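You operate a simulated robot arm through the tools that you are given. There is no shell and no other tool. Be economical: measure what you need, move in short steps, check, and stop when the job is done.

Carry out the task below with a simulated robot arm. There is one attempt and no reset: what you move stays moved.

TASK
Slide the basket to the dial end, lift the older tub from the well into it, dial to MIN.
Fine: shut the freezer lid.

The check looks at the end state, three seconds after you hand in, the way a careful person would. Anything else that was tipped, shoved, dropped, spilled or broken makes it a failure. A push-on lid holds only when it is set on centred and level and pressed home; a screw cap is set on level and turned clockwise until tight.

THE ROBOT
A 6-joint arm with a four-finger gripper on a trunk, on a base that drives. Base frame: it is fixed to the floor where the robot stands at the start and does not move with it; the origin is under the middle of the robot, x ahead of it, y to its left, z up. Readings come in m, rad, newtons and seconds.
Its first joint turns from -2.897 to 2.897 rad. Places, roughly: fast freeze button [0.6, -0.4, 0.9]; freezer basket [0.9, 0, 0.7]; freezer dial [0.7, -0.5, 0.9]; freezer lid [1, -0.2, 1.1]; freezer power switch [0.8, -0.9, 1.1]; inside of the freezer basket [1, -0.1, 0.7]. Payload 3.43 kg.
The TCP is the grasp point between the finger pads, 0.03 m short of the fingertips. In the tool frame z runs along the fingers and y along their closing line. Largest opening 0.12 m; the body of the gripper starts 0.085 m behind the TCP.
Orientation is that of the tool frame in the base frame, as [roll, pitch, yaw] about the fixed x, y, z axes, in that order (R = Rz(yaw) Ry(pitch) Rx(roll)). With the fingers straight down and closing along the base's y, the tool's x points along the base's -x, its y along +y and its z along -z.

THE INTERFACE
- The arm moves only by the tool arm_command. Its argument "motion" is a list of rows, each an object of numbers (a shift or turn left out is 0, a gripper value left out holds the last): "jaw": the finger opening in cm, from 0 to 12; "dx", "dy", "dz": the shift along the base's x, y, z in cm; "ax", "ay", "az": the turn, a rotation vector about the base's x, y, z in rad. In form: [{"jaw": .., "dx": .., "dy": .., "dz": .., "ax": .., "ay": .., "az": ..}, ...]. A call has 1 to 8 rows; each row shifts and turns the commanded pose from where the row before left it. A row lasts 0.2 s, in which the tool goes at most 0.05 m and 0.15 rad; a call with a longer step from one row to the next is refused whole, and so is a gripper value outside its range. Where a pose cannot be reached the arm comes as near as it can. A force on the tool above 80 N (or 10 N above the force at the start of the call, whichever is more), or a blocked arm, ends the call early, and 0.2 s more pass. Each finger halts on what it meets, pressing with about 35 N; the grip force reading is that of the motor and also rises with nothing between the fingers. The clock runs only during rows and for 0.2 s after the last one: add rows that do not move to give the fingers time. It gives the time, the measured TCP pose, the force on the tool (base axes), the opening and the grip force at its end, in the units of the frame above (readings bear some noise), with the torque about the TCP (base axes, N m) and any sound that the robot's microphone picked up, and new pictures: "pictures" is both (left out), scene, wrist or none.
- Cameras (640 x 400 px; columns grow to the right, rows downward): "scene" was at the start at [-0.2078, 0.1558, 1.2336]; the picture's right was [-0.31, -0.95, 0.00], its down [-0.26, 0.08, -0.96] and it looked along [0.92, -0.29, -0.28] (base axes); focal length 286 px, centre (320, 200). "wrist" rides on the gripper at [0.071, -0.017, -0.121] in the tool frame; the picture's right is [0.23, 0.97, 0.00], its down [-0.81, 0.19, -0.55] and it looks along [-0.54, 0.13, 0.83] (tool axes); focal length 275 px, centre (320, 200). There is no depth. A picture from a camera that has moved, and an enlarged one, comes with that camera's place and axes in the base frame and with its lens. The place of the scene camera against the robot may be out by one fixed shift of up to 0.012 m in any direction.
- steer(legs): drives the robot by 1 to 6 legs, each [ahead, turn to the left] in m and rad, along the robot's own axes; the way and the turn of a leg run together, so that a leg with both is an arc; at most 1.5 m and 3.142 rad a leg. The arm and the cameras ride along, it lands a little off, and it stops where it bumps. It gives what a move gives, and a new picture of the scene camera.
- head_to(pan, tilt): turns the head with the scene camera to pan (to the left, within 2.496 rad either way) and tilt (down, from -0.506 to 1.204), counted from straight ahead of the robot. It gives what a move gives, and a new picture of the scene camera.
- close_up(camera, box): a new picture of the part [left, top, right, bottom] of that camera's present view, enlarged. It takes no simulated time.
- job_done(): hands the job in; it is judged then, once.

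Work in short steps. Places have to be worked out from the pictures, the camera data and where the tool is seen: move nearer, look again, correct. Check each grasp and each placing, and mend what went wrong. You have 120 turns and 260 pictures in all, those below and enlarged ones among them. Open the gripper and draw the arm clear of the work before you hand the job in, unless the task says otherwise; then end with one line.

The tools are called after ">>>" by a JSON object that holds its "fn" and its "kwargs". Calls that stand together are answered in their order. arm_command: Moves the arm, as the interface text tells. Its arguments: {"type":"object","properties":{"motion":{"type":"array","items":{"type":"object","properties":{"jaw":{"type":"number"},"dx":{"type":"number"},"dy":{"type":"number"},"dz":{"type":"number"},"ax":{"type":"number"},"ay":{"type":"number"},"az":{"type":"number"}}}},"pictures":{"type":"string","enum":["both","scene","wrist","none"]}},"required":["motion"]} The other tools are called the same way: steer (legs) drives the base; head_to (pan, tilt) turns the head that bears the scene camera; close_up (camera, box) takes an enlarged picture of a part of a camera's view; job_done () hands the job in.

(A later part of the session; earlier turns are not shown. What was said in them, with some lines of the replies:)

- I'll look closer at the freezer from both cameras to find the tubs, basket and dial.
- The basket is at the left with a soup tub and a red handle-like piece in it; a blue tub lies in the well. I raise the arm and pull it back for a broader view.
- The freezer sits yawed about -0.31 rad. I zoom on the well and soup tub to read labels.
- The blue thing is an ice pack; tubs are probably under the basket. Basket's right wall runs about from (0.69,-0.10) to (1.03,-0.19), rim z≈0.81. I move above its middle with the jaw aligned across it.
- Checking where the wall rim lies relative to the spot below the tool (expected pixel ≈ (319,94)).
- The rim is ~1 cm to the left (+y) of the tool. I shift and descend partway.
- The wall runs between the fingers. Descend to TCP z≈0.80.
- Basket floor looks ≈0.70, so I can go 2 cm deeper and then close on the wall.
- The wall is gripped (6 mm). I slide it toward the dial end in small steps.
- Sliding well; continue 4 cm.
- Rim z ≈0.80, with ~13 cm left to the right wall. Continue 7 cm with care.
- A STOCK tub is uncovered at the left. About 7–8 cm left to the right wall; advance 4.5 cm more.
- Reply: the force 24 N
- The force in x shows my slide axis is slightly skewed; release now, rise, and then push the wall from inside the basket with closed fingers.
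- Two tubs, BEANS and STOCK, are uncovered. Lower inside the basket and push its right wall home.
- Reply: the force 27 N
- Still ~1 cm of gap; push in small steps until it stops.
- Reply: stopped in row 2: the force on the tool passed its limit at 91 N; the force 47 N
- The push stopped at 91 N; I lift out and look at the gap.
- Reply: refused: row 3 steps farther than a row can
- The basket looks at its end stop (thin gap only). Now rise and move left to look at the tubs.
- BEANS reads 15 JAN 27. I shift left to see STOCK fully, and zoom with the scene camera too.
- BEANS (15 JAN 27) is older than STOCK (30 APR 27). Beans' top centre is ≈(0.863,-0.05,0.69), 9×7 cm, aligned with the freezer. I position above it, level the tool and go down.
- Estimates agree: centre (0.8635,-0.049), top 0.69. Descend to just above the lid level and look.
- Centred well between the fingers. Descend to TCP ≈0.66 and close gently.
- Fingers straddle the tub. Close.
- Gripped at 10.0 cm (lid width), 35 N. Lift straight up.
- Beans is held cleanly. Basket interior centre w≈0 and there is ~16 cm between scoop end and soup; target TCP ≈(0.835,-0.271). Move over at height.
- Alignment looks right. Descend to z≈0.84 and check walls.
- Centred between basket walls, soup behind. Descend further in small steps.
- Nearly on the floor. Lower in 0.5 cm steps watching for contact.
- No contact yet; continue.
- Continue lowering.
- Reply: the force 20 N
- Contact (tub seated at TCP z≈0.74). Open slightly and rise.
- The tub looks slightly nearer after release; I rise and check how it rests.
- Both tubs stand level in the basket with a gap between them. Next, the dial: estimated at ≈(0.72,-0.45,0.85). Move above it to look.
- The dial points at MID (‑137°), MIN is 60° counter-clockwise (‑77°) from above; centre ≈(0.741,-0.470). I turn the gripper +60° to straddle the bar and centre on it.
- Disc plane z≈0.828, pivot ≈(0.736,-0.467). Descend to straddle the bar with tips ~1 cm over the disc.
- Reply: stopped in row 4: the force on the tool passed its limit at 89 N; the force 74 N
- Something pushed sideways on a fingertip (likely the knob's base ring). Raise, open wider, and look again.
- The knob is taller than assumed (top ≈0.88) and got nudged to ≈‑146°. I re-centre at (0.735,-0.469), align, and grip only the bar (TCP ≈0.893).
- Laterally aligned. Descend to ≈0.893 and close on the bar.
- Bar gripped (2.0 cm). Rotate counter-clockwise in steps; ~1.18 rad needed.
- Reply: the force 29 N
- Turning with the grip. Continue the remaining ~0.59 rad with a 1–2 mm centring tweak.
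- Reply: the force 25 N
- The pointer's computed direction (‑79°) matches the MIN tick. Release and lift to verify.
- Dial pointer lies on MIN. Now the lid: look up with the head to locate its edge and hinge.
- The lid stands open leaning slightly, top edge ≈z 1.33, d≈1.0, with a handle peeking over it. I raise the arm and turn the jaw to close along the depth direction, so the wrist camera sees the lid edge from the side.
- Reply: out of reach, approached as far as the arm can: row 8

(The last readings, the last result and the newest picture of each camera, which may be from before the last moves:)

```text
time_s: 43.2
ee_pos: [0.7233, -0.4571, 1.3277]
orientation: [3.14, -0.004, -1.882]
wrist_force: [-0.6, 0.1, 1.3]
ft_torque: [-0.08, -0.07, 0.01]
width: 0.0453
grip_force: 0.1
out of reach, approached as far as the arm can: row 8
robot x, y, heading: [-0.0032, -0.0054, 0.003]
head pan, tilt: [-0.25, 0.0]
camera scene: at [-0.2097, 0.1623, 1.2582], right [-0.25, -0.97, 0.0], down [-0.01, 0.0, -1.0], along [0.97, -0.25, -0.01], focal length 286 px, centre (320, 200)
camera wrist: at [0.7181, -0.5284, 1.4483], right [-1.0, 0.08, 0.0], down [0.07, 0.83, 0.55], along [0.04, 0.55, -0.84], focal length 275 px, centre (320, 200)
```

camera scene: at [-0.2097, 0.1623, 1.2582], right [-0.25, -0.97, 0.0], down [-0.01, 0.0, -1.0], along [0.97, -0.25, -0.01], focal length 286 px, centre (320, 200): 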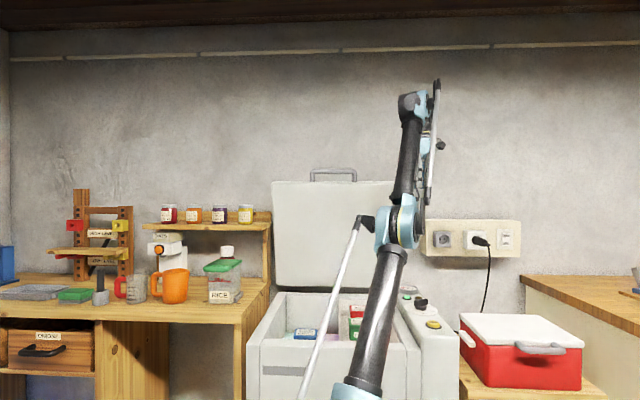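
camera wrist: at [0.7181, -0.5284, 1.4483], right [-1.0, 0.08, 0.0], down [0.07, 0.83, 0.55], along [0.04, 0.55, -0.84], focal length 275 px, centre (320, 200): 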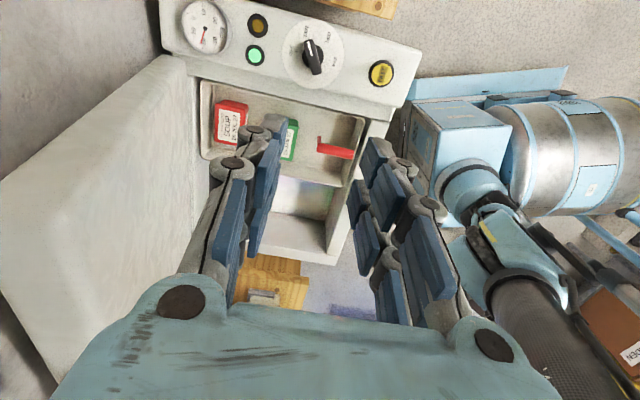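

Handle loop visible above the lid's top edge (centre w≈0.11, z≈1.37). Let me zoom both views for the lid's lean and handle size.

>>> {"fn": "close_up", "kwargs": {"camera": "scene", "box": [260, 150, 410, 300]}}

>>> {"fn": "close_up", "kwargs": {"camera": "wrist", "box": [0, 30, 260, 400]}}

```text
2.67 times, centred on (335, 225) of scene
camera zoom: at [-0.2097, 0.1623, 1.2582], right [-0.25, -0.97, 0.0], down [-0.01, 0.0, -1.0], along [0.97, -0.25, -0.01], focal length 763 px, centre (280, 133)
```

zoom: 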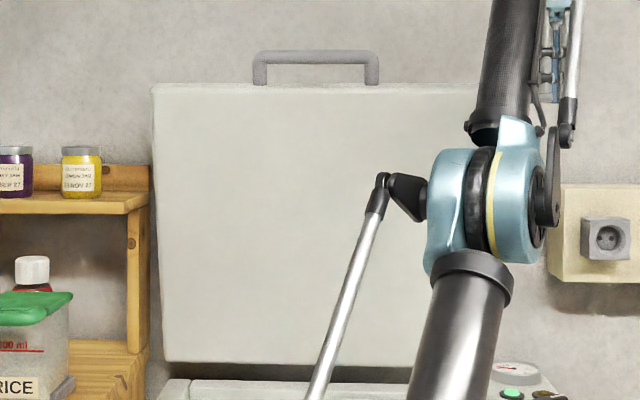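

```text
1.08 times, centred on (130, 215) of wrist (not enlarged: the box is as wide or as high as the picture)
camera zoom: at [0.7181, -0.5284, 1.4483], right [-1.0, 0.08, 0.0], down [0.07, 0.83, 0.55], along [0.04, 0.55, -0.84], focal length 298 px, centre (525, 184)
```

zoom: 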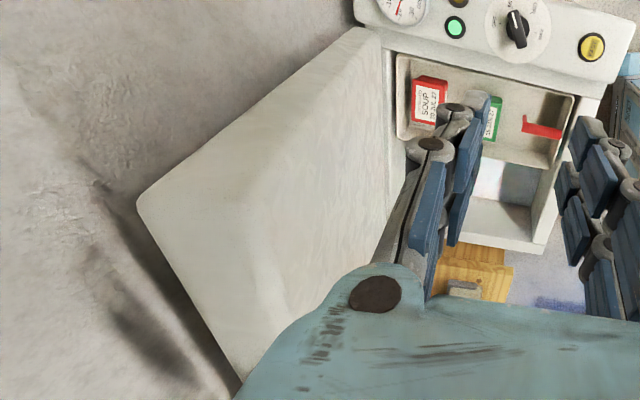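

Lid leans forward: hinge ≈(d 1.12, z 0.85), top edge ≈(d 1.0, z 1.33); handle bar ≈(d 0.985, w 0.11, z 1.37). Plan: hook closed fingers over the bar with the tool pointing forward-down and pull it along its arc. First turn the jaw back.

>>> {"fn": "arm_command", "kwargs": {"motion": [{"dz": -2, "az": -0.145, "jaw": 0}, {"dz": -2, "az": -0.145}, {"dz": -2, "az": -0.145, "dy": 2}, {"dz": -2, "az": -0.145, "dy": 3}, {"dy": 4, "az": -0.145}, {"dy": 4, "az": -0.145}, {"dy": 4, "az": -0.145}, {"dy": 4, "az": -0.145}], "pictures": "none"}}

>>> {"fn": "arm_command", "kwargs": {"motion": [{"az": -0.14, "dy": 4}, {"az": -0.14, "dy": 2}, {"az": -0.135, "dy": 2}, {"ax": -0.043, "ay": -0.133, "dz": 2}, {"ax": -0.043, "ay": -0.133, "dz": 2}, {"ax": -0.043, "ay": -0.133, "dz": 2}, {"ax": -0.043, "ay": -0.133, "dz": 2}, {"ax": -0.043, "ay": -0.133, "dz": 2}]}}

```text
time_s: 45.0
ee_pos: [0.8019, -0.3083, 1.3421]
orientation: [-3.14, -0.005, -3.04]
wrist_force: [-0.9, -0.5, -0.6]
ft_torque: [0.05, 0.02, 0.03]
width: 0.0003
grip_force: 33.3
out of reach, approached as far as the arm can: row 1, 2, 3, 4, 5, 6, 7, 8
robot x, y, heading: [-0.0018, -0.0002, -0.003]
head pan, tilt: [-0.25, 0.0]
```

```text
time_s: 46.8
ee_pos: [0.8209, -0.2348, 1.4676]
orientation: [-3.14, 0.695, 2.829]
wrist_force: [0.9, 0.0, -0.9]
ft_torque: [0.0, 0.04, 0.02]
width: 0.0
grip_force: 33.4
out of reach, approached as far as the arm can: row 1, 2, 3, 4, 5
robot x, y, heading: [-0.0011, -0.0053, 0.0]
head pan, tilt: [-0.25, 0.0]
camera scene: at [-0.2086, 0.162, 1.2583], right [-0.25, -0.97, 0.0], down [-0.01, 0.0, -1.0], along [0.97, -0.25, -0.01], focal length 286 px, centre (320, 200)
camera wrist: at [0.6906, -0.2107, 1.5149], right [0.13, 0.98, -0.15], down [0.31, 0.1, 0.94], along [0.94, -0.17, -0.29], focal length 275 px, centre (320, 200)
```

scene: 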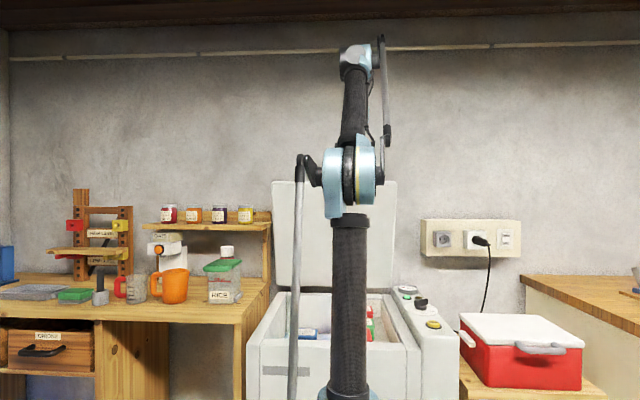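
wrist: 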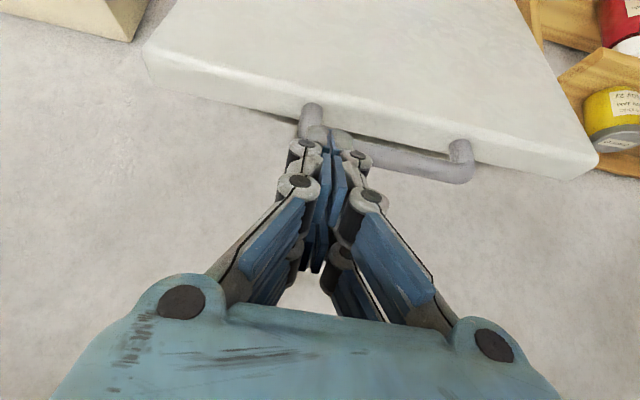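

Triangulated bar centre: (0.971,-0.197,1.369). Pitch a bit further and line up in front/above it.

>>> {"fn": "arm_command", "kwargs": {"motion": [{"ax": -0.043, "ay": -0.133, "dx": 1, "dy": 2.5}, {"ax": -0.043, "ay": -0.133, "dx": 1, "dy": 2.5}, {"ax": -0.043, "ay": -0.133, "dx": 1, "dy": 2.5}], "pictures": "wrist"}}

```text
time_s: 47.6
ee_pos: [0.8497, -0.1592, 1.4692]
orientation: [3.14, 1.114, 2.826]
wrist_force: [0.4, 0.2, 0.1]
ft_torque: [0.01, -0.01, 0.01]
width: 0.0
grip_force: 33.5
robot x, y, heading: [-0.0057, -0.0035, 0.003]
head pan, tilt: [-0.25, 0.0]
camera wrist: at [0.7123, -0.132, 1.4576], right [0.2, 0.96, -0.21], down [-0.07, 0.23, 0.97], along [0.98, -0.18, 0.12], focal length 275 px, centre (320, 200)
```

wrist: 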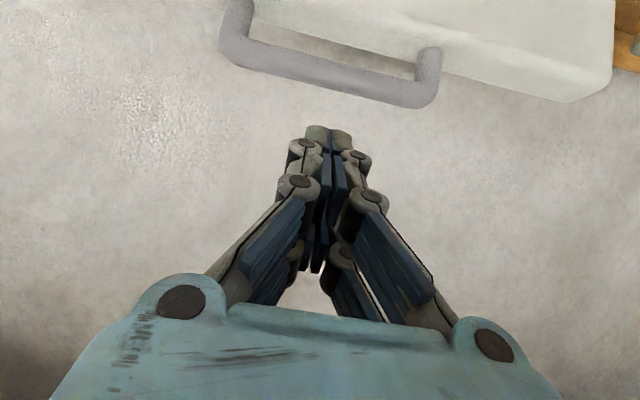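

Aligned laterally. Advance over the bar, still above it.

>>> {"fn": "arm_command", "kwargs": {"motion": [{"dx": 3.7, "dy": -1.15, "dz": -0.5}, {"dx": 3.7, "dy": -1.15, "dz": -0.5}, {"dx": 3.7, "dy": -1.15, "dz": -0.5}, {"dx": 3.7, "dy": -1.15, "dz": -0.5}]}}

>>> {"fn": "close_up", "kwargs": {"camera": "scene", "box": [260, 110, 410, 230]}}

```text
time_s: 48.6
ee_pos: [0.9972, -0.2057, 1.4493]
orientation: [-3.14, 1.116, 2.83]
wrist_force: [-0.9, 0.3, 0.2]
ft_torque: [0.03, 0.02, -0.03]
width: 0.0001
grip_force: 33.4
robot x, y, heading: [-0.0031, -0.0075, -0.001]
head pan, tilt: [-0.25, 0.0]
camera scene: at [-0.21, 0.1622, 1.2581], right [-0.25, -0.97, 0.0], down [-0.01, 0.0, -1.0], along [0.97, -0.25, -0.01], focal length 286 px, centre (320, 200)
camera wrist: at [0.8588, -0.1788, 1.4384], right [0.2, 0.96, -0.21], down [-0.07, 0.23, 0.97], along [0.98, -0.18, 0.12], focal length 275 px, centre (320, 200)
```

scene: 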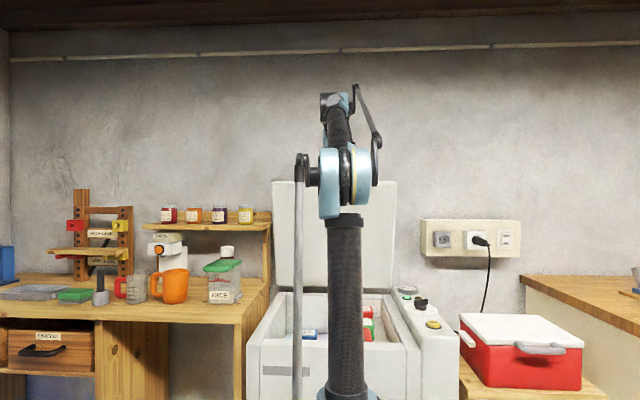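
wrist: 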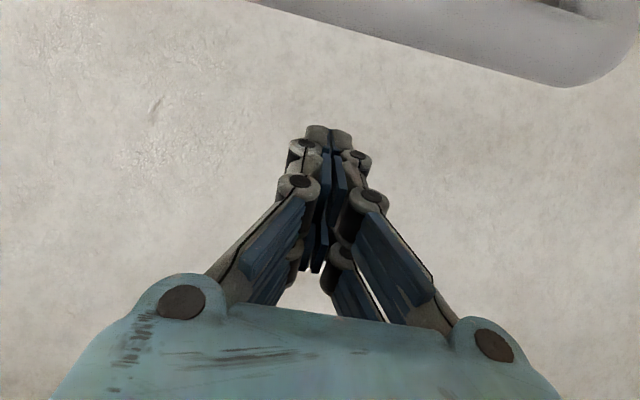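

```text
3.33 times, centred on (335, 170) of scene
camera zoom: at [-0.21, 0.1622, 1.2581], right [-0.25, -0.97, 0.0], down [-0.01, 0.0, -1.0], along [0.97, -0.25, -0.01], focal length 954 px, centre (270, 300)
```

zoom: 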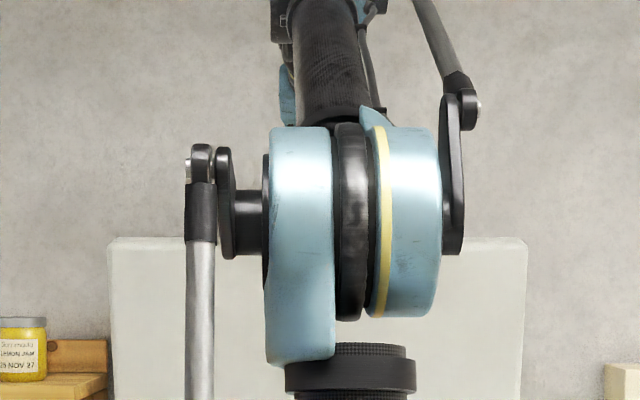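

Fingers are over the bar. Advance 2 cm and lower towards contact.

>>> {"fn": "arm_command", "kwargs": {"motion": [{"dx": 1.9, "dy": -0.6, "dz": -2}, {"dz": -2}, {"dz": -1.5}]}}

```text
time_s: 49.4
ee_pos: [1.0172, -0.2115, 1.3925]
orientation: [-3.141, 1.116, 2.827]
wrist_force: [0.6, -0.2, -0.8]
ft_torque: [0.02, -0.01, 0.02]
width: 0.0001
grip_force: 34.0
robot x, y, heading: [-0.0013, -0.0062, -0.0]
head pan, tilt: [-0.25, 0.0]
camera scene: at [-0.2091, 0.1621, 1.2582], right [-0.25, -0.97, 0.0], down [-0.01, 0.0, -1.0], along [0.97, -0.25, -0.01], focal length 286 px, centre (320, 200)
camera wrist: at [0.8786, -0.185, 1.382], right [0.2, 0.96, -0.21], down [-0.07, 0.23, 0.97], along [0.98, -0.18, 0.12], focal length 275 px, centre (320, 200)
```

scene: 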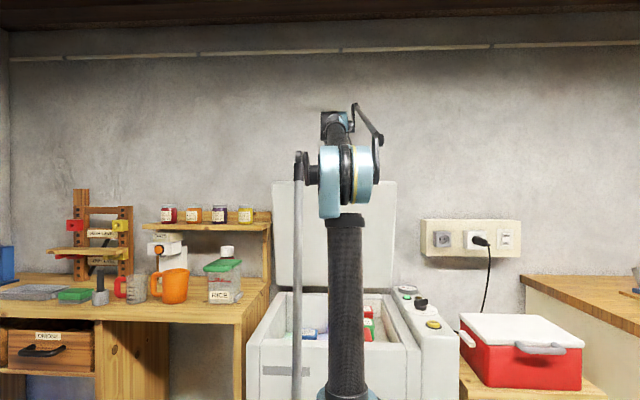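
wrist: 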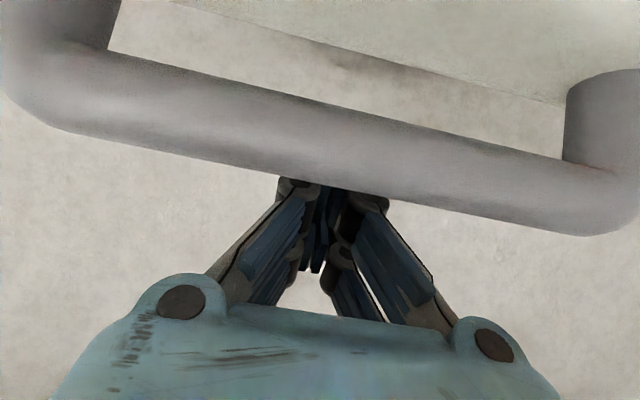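

Bar now lies between the camera and the hooked fingers. Pull back along the arc gently, steepening the tool a little.

>>> {"fn": "arm_command", "kwargs": {"motion": [{"dx": -0.9, "dy": 0.3, "dz": -0.6, "ax": 0.015, "ay": 0.048}, {"dx": -1.4, "dy": 0.45, "dz": -0.6, "ax": 0.015, "ay": 0.048}, {"dx": -1.8, "dy": 0.6, "dz": -0.6, "ax": 0.015, "ay": 0.048}]}}

```text
time_s: 50.2
ee_pos: [0.9768, -0.1987, 1.3747]
orientation: [-3.138, 0.962, 2.83]
wrist_force: [1.5, 0.6, 0.4]
ft_torque: [0.0, 0.06, 0.0]
width: 0.0002
grip_force: 33.9
robot x, y, heading: [-0.0036, -0.0056, -0.001]
head pan, tilt: [-0.25, 0.0]
camera scene: at [-0.2091, 0.1621, 1.2583], right [-0.25, -0.97, 0.0], down [-0.01, 0.0, -1.0], along [0.97, -0.25, -0.01], focal length 286 px, centre (320, 200)
camera wrist: at [0.838, -0.1718, 1.3856], right [0.17, 0.97, -0.19], down [0.07, 0.18, 0.98], along [0.98, -0.18, -0.03], focal length 275 px, centre (320, 200)
```

scene: 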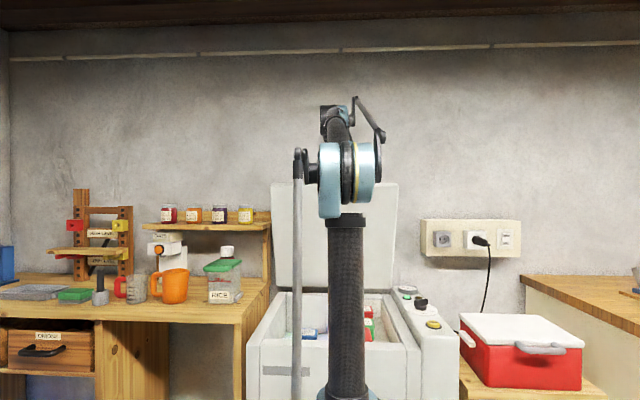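
wrist: 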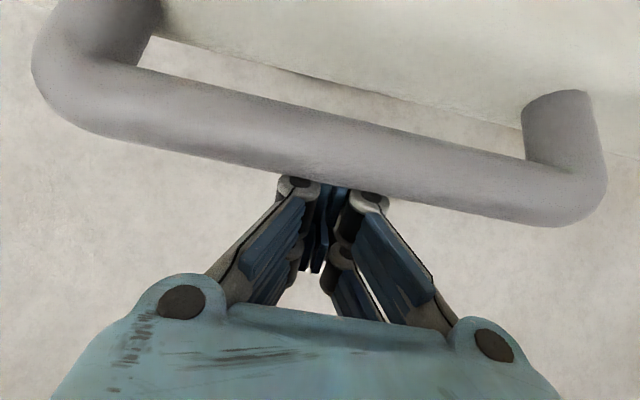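

The lid top row dropped slightly with almost no force. Continue along the arc.

>>> {"fn": "arm_command", "kwargs": {"motion": [{"dx": -2.4, "dy": 0.78, "dz": -0.9, "ax": 0.015, "ay": 0.048}, {"dx": -2.4, "dy": 0.78, "dz": -1.0, "ax": 0.015, "ay": 0.048}, {"dx": -2.4, "dy": 0.78, "dz": -1.2, "ax": 0.015, "ay": 0.048}, {"dx": -2.4, "dy": 0.78, "dz": -1.4, "ax": 0.015, "ay": 0.048}]}}

```text
time_s: 51.2
ee_pos: [0.8807, -0.168, 1.327]
orientation: [-3.136, 0.76, 2.833]
wrist_force: [0.6, -0.5, -0.6]
ft_torque: [0.03, 0.0, -0.01]
width: 0.0
grip_force: 33.6
robot x, y, heading: [-0.0006, -0.0045, 0.001]
head pan, tilt: [-0.25, 0.0]
camera scene: at [-0.2089, 0.1621, 1.2583], right [-0.25, -0.97, 0.0], down [-0.01, 0.0, -1.0], along [0.97, -0.25, -0.01], focal length 286 px, centre (320, 200)
camera wrist: at [0.7475, -0.142, 1.3672], right [0.14, 0.98, -0.16], down [0.26, 0.12, 0.96], along [0.96, -0.18, -0.23], focal length 275 px, centre (320, 200)
```

scene: 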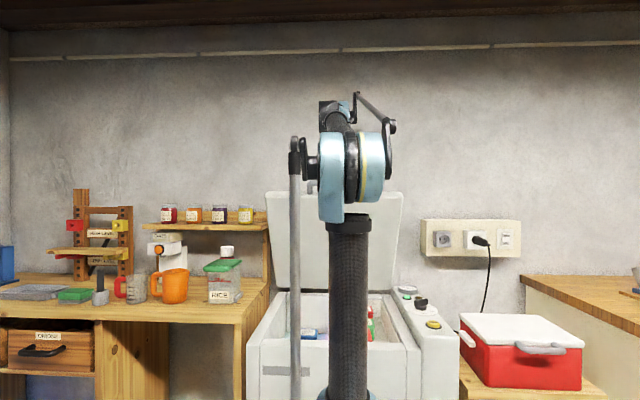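
wrist: 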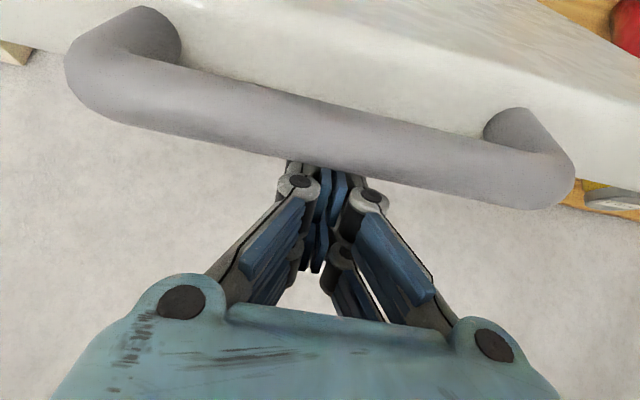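

The lid follows smoothly. Continue the arc toward 45°.

>>> {"fn": "arm_command", "kwargs": {"motion": [{"dx": -2.6, "dy": 0.85, "dz": -1.7, "ax": 0.015, "ay": 0.048}, {"dx": -2.6, "dy": 0.85, "dz": -1.9, "ax": 0.015, "ay": 0.048}, {"dx": -2.6, "dy": 0.85, "dz": -2.2, "ax": 0.015, "ay": 0.048}, {"dx": -2.6, "dy": 0.85, "dz": -2.5, "ax": 0.015, "ay": 0.048}]}}

```text
time_s: 52.2
ee_pos: [0.7764, -0.1327, 1.2456]
orientation: [-3.135, 0.56, 2.833]
wrist_force: [2.6, -0.2, -0.6]
ft_torque: [-0.03, -0.04, -0.02]
width: 0.006
grip_force: 33.1
robot x, y, heading: [-0.004, -0.0039, -0.001]
head pan, tilt: [-0.25, 0.0]
camera scene: at [-0.209, 0.1621, 1.2582], right [-0.25, -0.97, 0.0], down [-0.01, 0.0, -1.0], along [0.97, -0.25, -0.01], focal length 286 px, centre (320, 200)
camera wrist: at [0.653, -0.1104, 1.3111], right [0.11, 0.99, -0.13], down [0.43, 0.07, 0.9], along [0.89, -0.16, -0.42], focal length 275 px, centre (320, 200)
```

scene: 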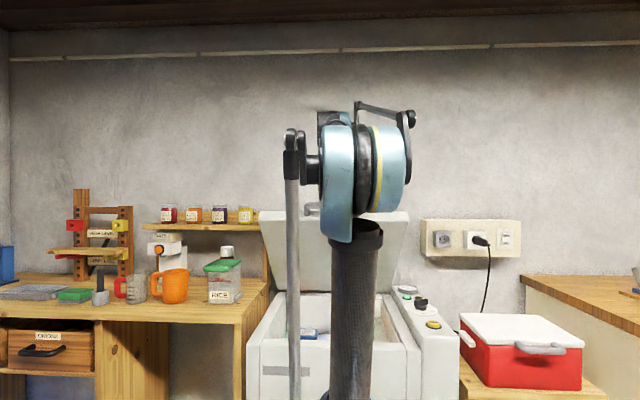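
wrist: 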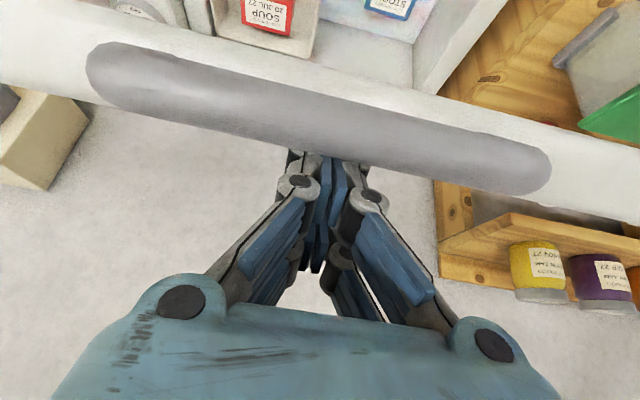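

Lid is at about 45°. Continue down the arc, keeping the tool tilt.

>>> {"fn": "arm_command", "kwargs": {"motion": [{"dx": -2.2, "dy": 0.72, "dz": -2.5}, {"dx": -2.1, "dy": 0.7, "dz": -2.7}, {"dx": -1.9, "dy": 0.62, "dz": -2.9}, {"dx": -1.8, "dy": 0.6, "dz": -3.0}]}}

```text
time_s: 53.2
ee_pos: [0.6962, -0.1063, 1.1336]
orientation: [-3.134, 0.563, 2.833]
wrist_force: [-1.8, 1.5, 4.5]
ft_torque: [0.05, 0.03, 0.0]
width: 0.0061
grip_force: 33.7
robot x, y, heading: [-0.0035, -0.0053, -0.001]
head pan, tilt: [-0.25, 0.0]
camera scene: at [-0.2095, 0.1622, 1.2581], right [-0.25, -0.97, 0.0], down [-0.01, 0.0, -1.0], along [0.97, -0.25, -0.01], focal length 286 px, centre (320, 200)
camera wrist: at [0.5722, -0.0841, 1.1997], right [0.11, 0.99, -0.13], down [0.43, 0.07, 0.9], along [0.89, -0.16, -0.42], focal length 275 px, centre (320, 200)
```

scene: 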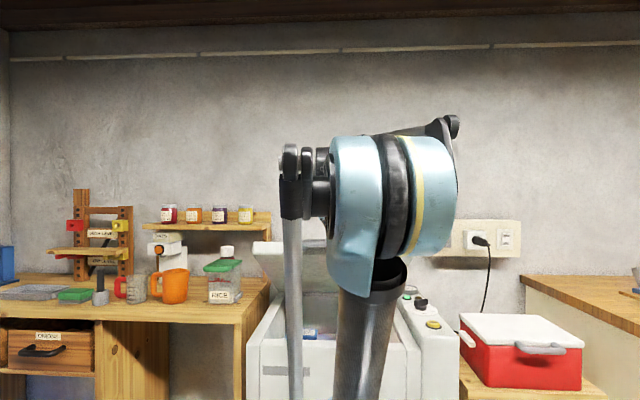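
wrist: 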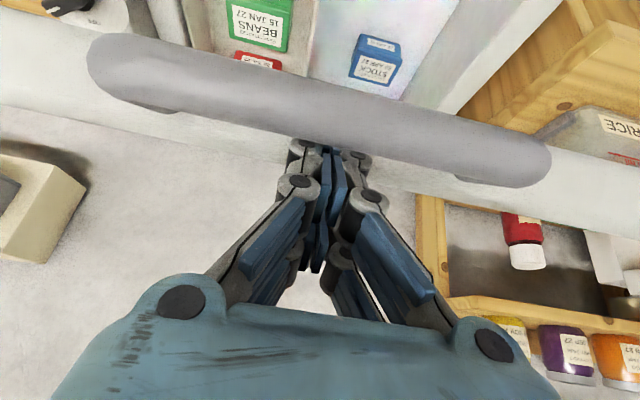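

Lid is ~30° open. Lift off straight up and check that it stays.

>>> {"fn": "arm_command", "kwargs": {"motion": [{"dz": 3, "dx": 0.5}, {"dz": 4}, {"dz": 3}]}}

```text
time_s: 54.0
ee_pos: [0.7005, -0.1059, 1.2353]
orientation: [-3.134, 0.561, 2.832]
wrist_force: [0.0, -0.5, -1.3]
ft_torque: [0.01, 0.03, -0.01]
width: 0.0002
grip_force: 32.8
robot x, y, heading: [-0.0042, -0.0054, 0.0]
head pan, tilt: [-0.25, 0.0]
camera scene: at [-0.2093, 0.1621, 1.2582], right [-0.25, -0.97, 0.0], down [-0.01, 0.0, -1.0], along [0.97, -0.25, -0.01], focal length 286 px, centre (320, 200)
camera wrist: at [0.5776, -0.084, 1.2999], right [0.11, 0.99, -0.13], down [0.43, 0.07, 0.9], along [0.89, -0.16, -0.42], focal length 275 px, centre (320, 200)
```

scene: 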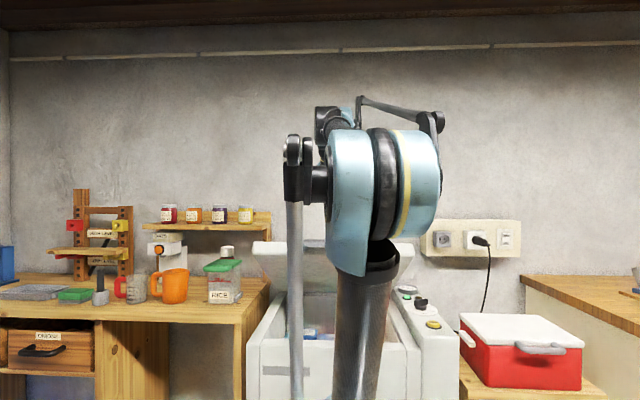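
wrist: 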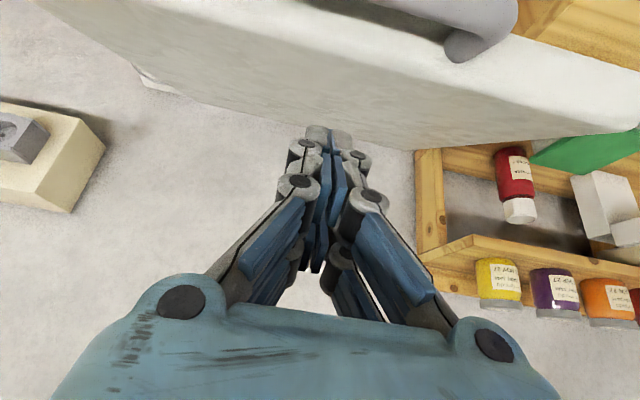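

The lid stays. Turn the tool vertical above the lid's front part (d≈0.74), then press down.

>>> {"fn": "arm_command", "kwargs": {"motion": [{"dx": 1, "dy": -0.3, "dz": 1, "ax": 0.043, "ay": 0.133}, {"dx": 1, "dy": -0.3, "ax": 0.043, "ay": 0.133}, {"dx": 1, "dy": -0.3, "ax": 0.043, "ay": 0.133}, {"dx": 1, "dy": -0.35, "ax": 0.043, "ay": 0.133}, {"dz": -3}, {"dz": -3}]}}

```text
time_s: 55.4
ee_pos: [0.7392, -0.1186, 1.1845]
orientation: [-3.137, 0.0, 2.833]
wrist_force: [-0.2, 0.5, 0.2]
ft_torque: [-0.01, -0.03, 0.0]
width: 0.0
grip_force: 33.3
robot x, y, heading: [0.001, -0.0027, 0.002]
head pan, tilt: [-0.25, 0.0]
camera scene: at [-0.2092, 0.1621, 1.2582], right [-0.25, -0.97, 0.0], down [-0.01, 0.0, -1.0], along [0.97, -0.25, -0.01], focal length 286 px, centre (320, 200)
camera wrist: at [0.6674, -0.113, 1.3056], right [0.08, 1.0, -0.01], down [0.83, -0.06, 0.55], along [0.55, -0.05, -0.83], focal length 275 px, centre (320, 200)
```

scene: 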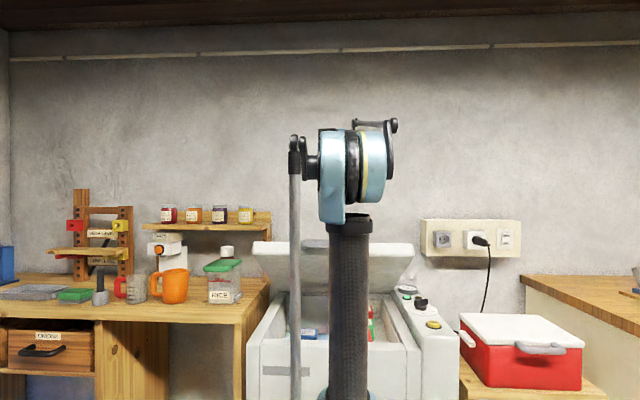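
wrist: 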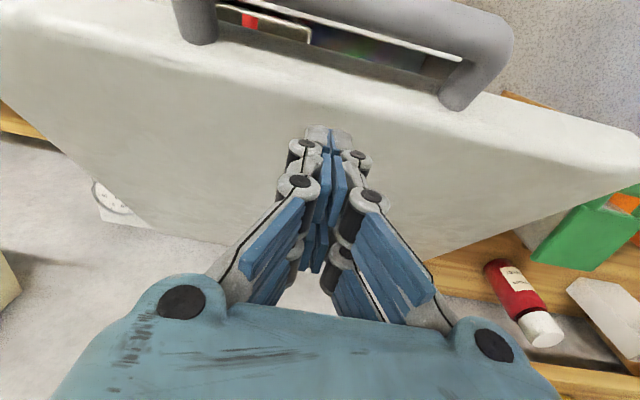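

Press down on the lid near its front edge.

>>> {"fn": "arm_command", "kwargs": {"motion": [{"dz": -2.5}, {"dz": -2.5}, {"dz": -2.5}, {"dz": -2.5}, {"dz": -2.5}]}}

```text
time_s: 56.6
ee_pos: [0.7403, -0.1201, 1.06]
orientation: [-3.137, 0.002, 2.833]
wrist_force: [0.2, 0.7, 3.6]
ft_torque: [0.04, 0.02, 0.01]
width: 0.0062
grip_force: 33.4
robot x, y, heading: [0.0022, -0.0023, -0.001]
head pan, tilt: [-0.25, 0.0]
camera scene: at [-0.2093, 0.1621, 1.2582], right [-0.25, -0.97, 0.0], down [-0.01, 0.0, -1.0], along [0.97, -0.25, -0.01], focal length 286 px, centre (320, 200)
camera wrist: at [0.6672, -0.1134, 1.1811], right [0.08, 1.0, -0.01], down [0.83, -0.06, 0.55], along [0.55, -0.05, -0.83], focal length 275 px, centre (320, 200)
```

scene: 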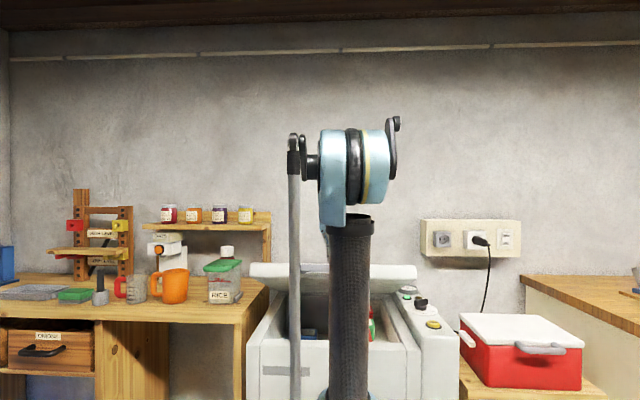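
wrist: 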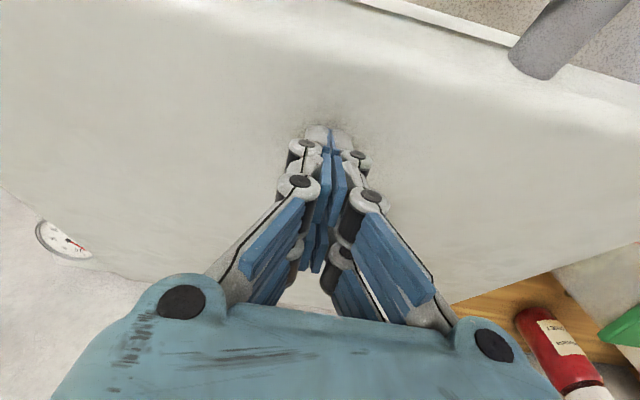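

Closing well. Continue down in steps.

>>> {"fn": "arm_command", "kwargs": {"motion": [{"dz": -2}, {"dz": -2}, {"dz": -2}, {"dz": -2}, {"dz": -1.5}]}}

```text
time_s: 57.8
ee_pos: [0.7409, -0.1205, 0.9652]
orientation: [-3.136, 0.002, 2.833]
wrist_force: [0.4, 0.1, 2.9]
ft_torque: [0.06, 0.08, -0.04]
width: 0.0057
grip_force: 33.4
robot x, y, heading: [-0.0005, -0.0047, -0.0]
head pan, tilt: [-0.25, 0.0]
camera scene: at [-0.2093, 0.1621, 1.2582], right [-0.25, -0.97, 0.0], down [-0.01, 0.0, -1.0], along [0.97, -0.25, -0.01], focal length 286 px, centre (320, 200)
camera wrist: at [0.6678, -0.1134, 1.0859], right [0.08, 1.0, -0.01], down [0.83, -0.06, 0.55], along [0.55, -0.05, -0.83], focal length 275 px, centre (320, 200)
```

scene: 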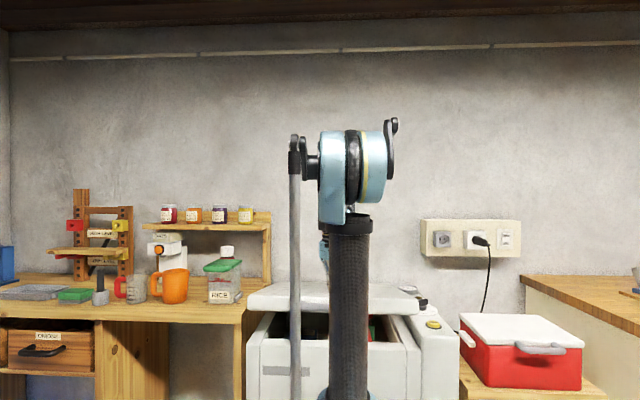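
wrist: 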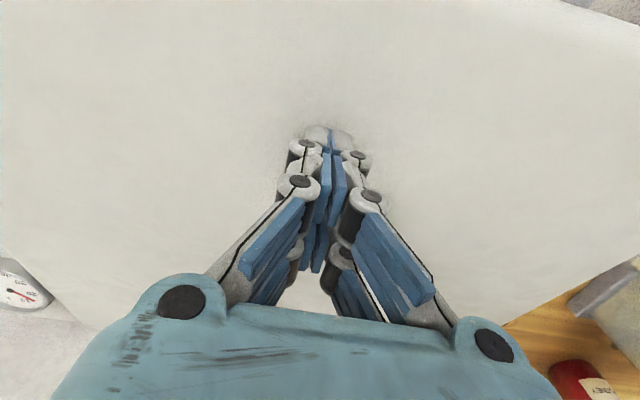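

Almost shut; continue in 1 cm steps until contact.

>>> {"fn": "arm_command", "kwargs": {"motion": [{"dz": -1.2}, {"dz": -1.2}, {"dz": -1}, {"dz": -1}, {"dz": -1}, {"dz": -1}]}}

>>> {"fn": "close_up", "kwargs": {"camera": "scene", "box": [230, 270, 470, 400]}}

```text
time_s: 59.2
ee_pos: [0.7399, -0.1208, 0.9003]
orientation: [-3.137, 0.004, 2.832]
wrist_force: [0.6, -0.9, 2.1]
ft_torque: [0.03, 0.06, 0.03]
width: 0.006
grip_force: 33.5
robot x, y, heading: [0.0003, -0.0043, 0.002]
head pan, tilt: [-0.25, 0.0]
camera scene: at [-0.2093, 0.1621, 1.2582], right [-0.25, -0.97, 0.0], down [-0.01, 0.0, -1.0], along [0.97, -0.25, -0.01], focal length 286 px, centre (320, 200)
camera wrist: at [0.6677, -0.1136, 1.0224], right [0.08, 1.0, -0.01], down [0.83, -0.06, 0.55], along [0.55, -0.05, -0.83], focal length 275 px, centre (320, 200)
```

scene: 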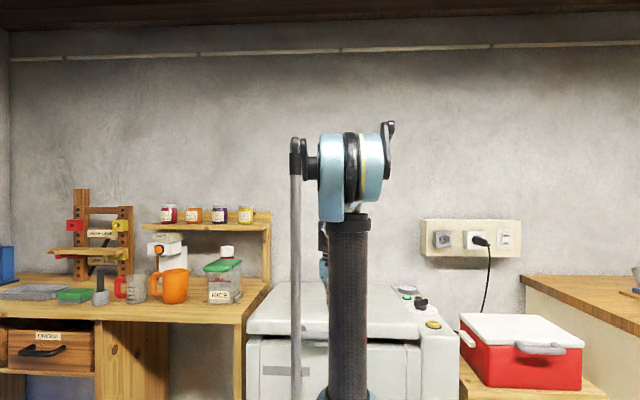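
wrist: 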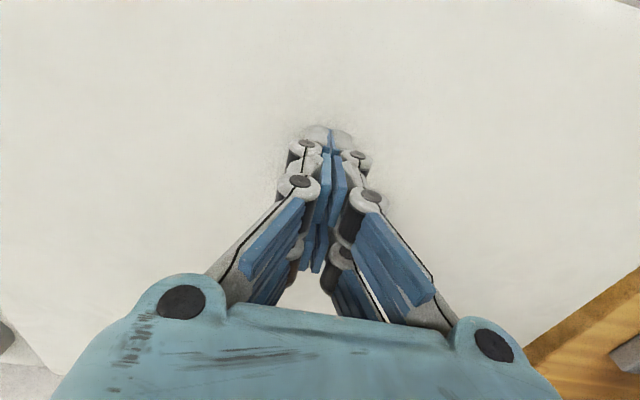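

```text
2.67 times, centred on (350, 335) of scene
camera zoom: at [-0.2093, 0.1621, 1.2582], right [-0.25, -0.97, 0.0], down [-0.01, 0.0, -1.0], along [0.97, -0.25, -0.01], focal length 763 px, centre (240, -160)
```

zoom: 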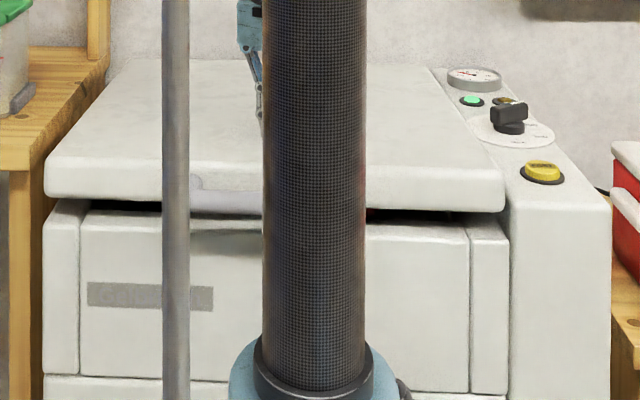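

Still a small gap at the front; continue pressing.

>>> {"fn": "arm_command", "kwargs": {"motion": [{"dz": -0.7}, {"dz": -0.7}, {"dz": -0.6}, {"dz": -0.5}, {"dz": -0.5}]}}

>>> {"fn": "close_up", "kwargs": {"camera": "scene", "box": [230, 270, 470, 400]}}

```text
time_s: 60.4
ee_pos: [0.7306, -0.1201, 0.8847]
orientation: [-3.141, 0.012, 2.831]
wrist_force: [1.8, -0.2, -1.2]
ft_torque: [0.04, 0.19, 0.01]
width: 0.0001
grip_force: 33.7
robot x, y, heading: [0.0009, -0.0069, 0.001]
head pan, tilt: [-0.25, 0.0]
stopped in row 5: the force on the tool passed its limit at 99 N (the readings are from after the stop); the commanded pose is now the measured one
camera scene: at [-0.2084, 0.1619, 1.2584], right [-0.25, -0.97, 0.0], down [-0.01, 0.0, -1.0], along [0.97, -0.25, -0.01], focal length 286 px, centre (320, 200)
camera wrist: at [0.6569, -0.1137, 1.005], right [0.08, 1.0, 0.0], down [0.82, -0.06, 0.56], along [0.56, -0.05, -0.83], focal length 275 px, centre (320, 200)
```

scene: 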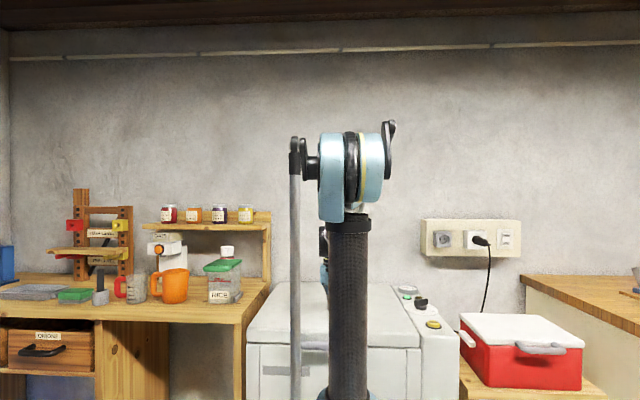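
wrist: 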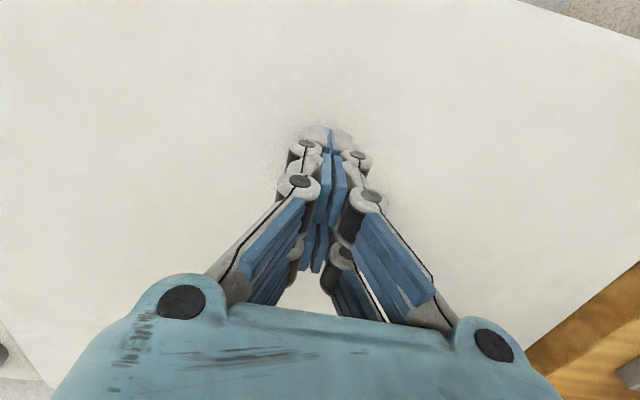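

```text
2.67 times, centred on (350, 335) of scene
camera zoom: at [-0.2084, 0.1619, 1.2584], right [-0.25, -0.97, 0.0], down [-0.01, 0.0, -1.0], along [0.97, -0.25, -0.01], focal length 763 px, centre (240, -160)
```

zoom: 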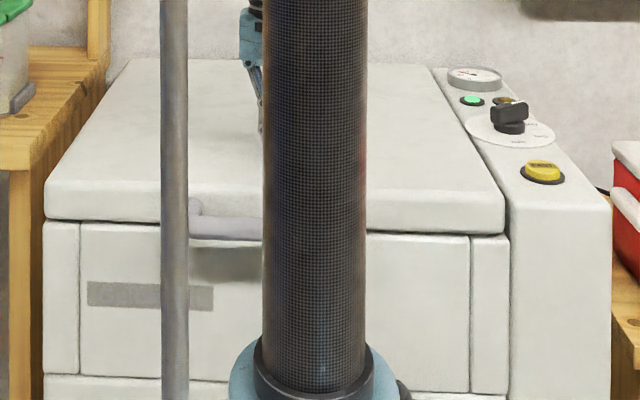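

The lid is shut flush. Raise the arm clear, open the gripper, and check the lid and dial one last time.

>>> {"fn": "arm_command", "kwargs": {"motion": [{"dz": 4}, {"dz": 4}, {"dz": 4, "dx": -2, "dy": -4, "jaw": 6}, {"dz": 2, "dx": -2, "dy": -4}, {"dx": -1, "dy": -4}, {"dx": -1, "dy": -4}, {"dx": -1, "dy": -4}, {"dx": -1, "dy": -4}]}}

>>> {"fn": "close_up", "kwargs": {"camera": "wrist", "box": [60, 0, 460, 220]}}

>>> {"fn": "close_up", "kwargs": {"camera": "scene", "box": [230, 270, 470, 400]}}

```text
refused: row 3 steps farther than a row can; nothing moved
```

```text
1.60 times, centred on (260, 110) of wrist
camera zoom: at [0.6569, -0.1137, 1.005], right [0.08, 1.0, 0.0], down [0.82, -0.06, 0.56], along [0.56, -0.05, -0.83], focal length 440 px, centre (416, 344)
```

zoom: 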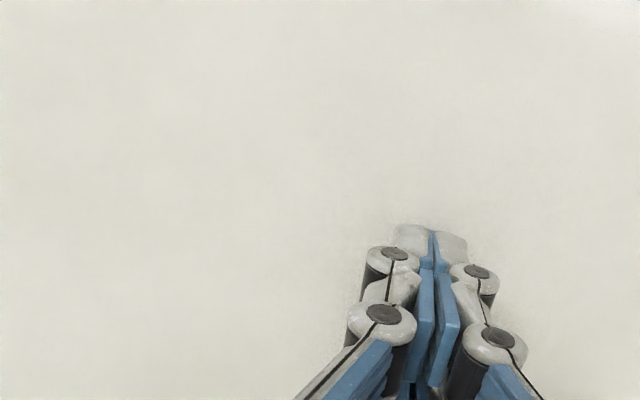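

```text
2.67 times, centred on (350, 335) of scene
camera zoom: at [-0.2084, 0.1619, 1.2584], right [-0.25, -0.97, 0.0], down [-0.01, 0.0, -1.0], along [0.97, -0.25, -0.01], focal length 763 px, centre (240, -160)
```

zoom: 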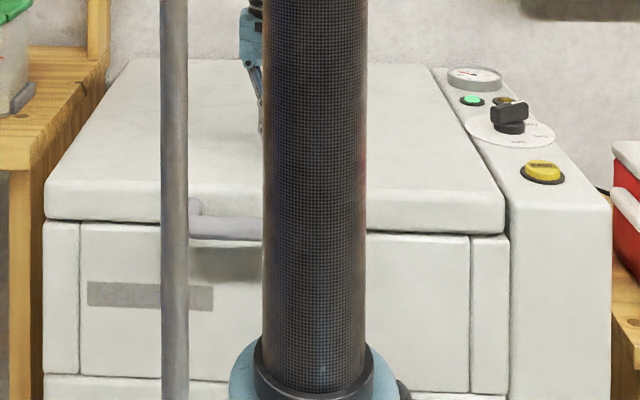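

A row was too long; retry with smaller shifts.

>>> {"fn": "arm_command", "kwargs": {"motion": [{"dz": 4}, {"dz": 4}, {"dz": 4, "jaw": 6}, {"dz": 2, "dx": -1, "dy": -4}, {"dx": -1, "dy": -4.5}, {"dx": -1, "dy": -4.5}, {"dx": -1, "dy": -4.5}, {"dx": -1, "dy": -4.5}]}}

>>> {"fn": "close_up", "kwargs": {"camera": "wrist", "box": [100, 0, 420, 200]}}

>>> {"fn": "close_up", "kwargs": {"camera": "scene", "box": [230, 270, 470, 400]}}

```text
time_s: 62.2
ee_pos: [0.6815, -0.3396, 1.0273]
orientation: [3.141, 0.014, 2.832]
wrist_force: [-0.9, 0.2, -0.3]
ft_torque: [-0.02, -0.05, 0.01]
width: 0.06
grip_force: 0.0
robot x, y, heading: [-0.0001, -0.0069, 0.002]
head pan, tilt: [-0.25, 0.0]
camera scene: at [-0.2092, 0.1622, 1.2582], right [-0.25, -0.97, 0.0], down [-0.01, 0.0, -1.0], along [0.97, -0.25, -0.01], focal length 286 px, centre (320, 200)
camera wrist: at [0.6072, -0.3332, 1.1462], right [0.08, 1.0, 0.0], down [0.82, -0.06, 0.56], along [0.56, -0.05, -0.83], focal length 275 px, centre (320, 200)
```

scene: 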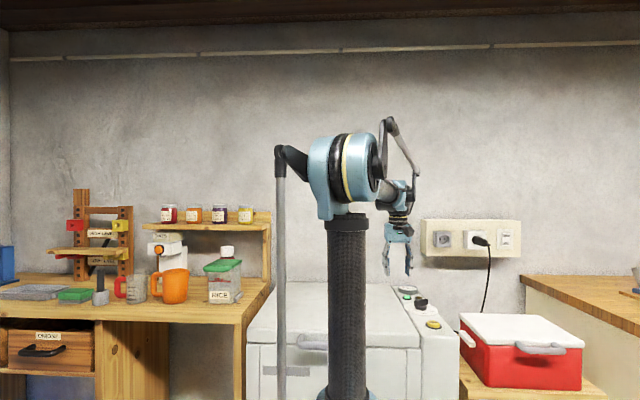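
wrist: 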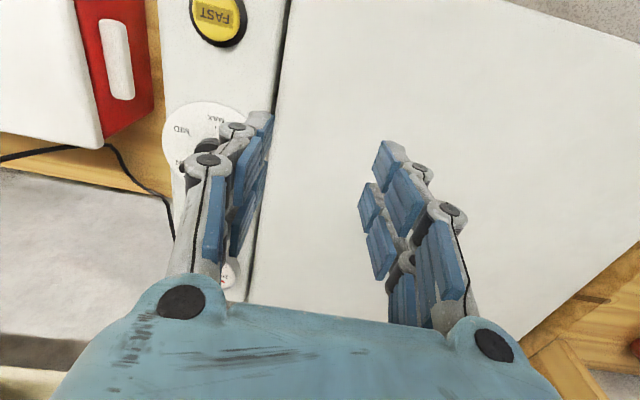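

```text
2.00 times, centred on (260, 100) of wrist
camera zoom: at [0.6072, -0.3332, 1.1462], right [0.08, 1.0, 0.0], down [0.82, -0.06, 0.56], along [0.56, -0.05, -0.83], focal length 551 px, centre (440, 400)
```

zoom: 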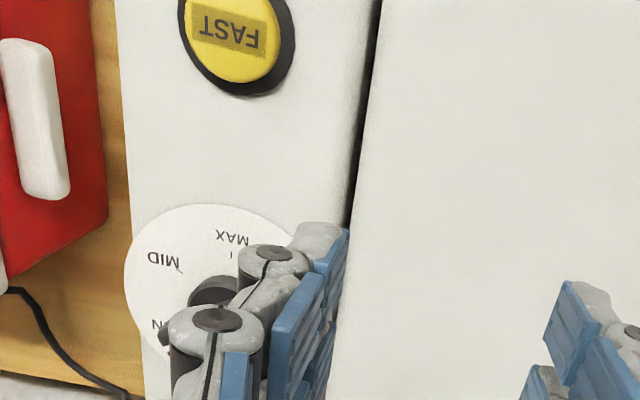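

```text
2.67 times, centred on (350, 335) of scene
camera zoom: at [-0.2092, 0.1622, 1.2582], right [-0.25, -0.97, 0.0], down [-0.01, 0.0, -1.0], along [0.97, -0.25, -0.01], focal length 763 px, centre (240, -160)
```

zoom: 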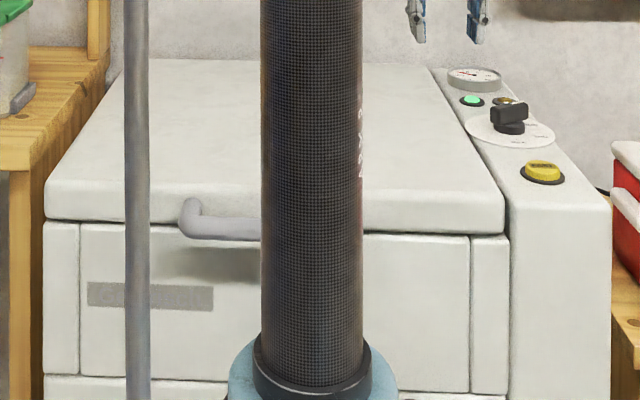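

Lid is flush. One last look at the dial from over it.

>>> {"fn": "arm_command", "kwargs": {"motion": [{"dy": -4.5, "dz": 1}, {"dy": -4.5, "dx": 1.5}, {"dy": -3, "dx": 2}], "pictures": "wrist"}}

>>> {"fn": "close_up", "kwargs": {"camera": "wrist", "box": [180, 0, 480, 200]}}

```text
time_s: 63.0
ee_pos: [0.7172, -0.4611, 1.0367]
orientation: [3.141, 0.014, 2.835]
wrist_force: [-0.6, 0.6, 0.8]
ft_torque: [-0.05, -0.05, 0.03]
width: 0.0598
grip_force: 0.0
robot x, y, heading: [-0.0021, -0.0049, -0.004]
head pan, tilt: [-0.25, 0.0]
camera wrist: at [0.642, -0.4535, 1.1569], right [0.08, 1.0, 0.0], down [0.82, -0.06, 0.56], along [0.56, -0.05, -0.83], focal length 275 px, centre (320, 200)
```

wrist: 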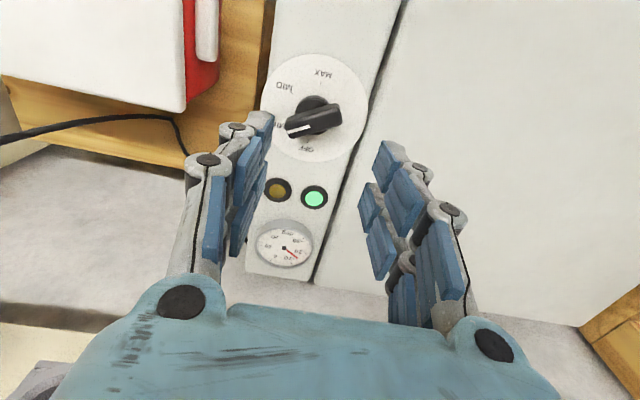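

```text
2.00 times, centred on (330, 100) of wrist
camera zoom: at [0.642, -0.4535, 1.1569], right [0.08, 1.0, 0.0], down [0.82, -0.06, 0.56], along [0.56, -0.05, -0.83], focal length 551 px, centre (300, 400)
```

zoom: 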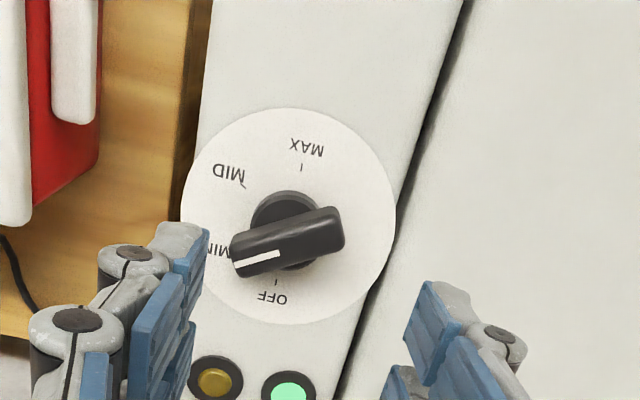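

The pointer direction comes out at ‑78.6°, on the MIN tick at about ‑78°. The lid is shut and the arm is clear, so I hand in.

>>> {"fn": "job_done", "kwargs": {}}

```text
The job is handed in.
```

The basket is at the dial end with the older tub (BEANS, 15 JAN 27) in it, the dial points at MIN, the freezer lid is shut, and the arm is clear with the gripper open.
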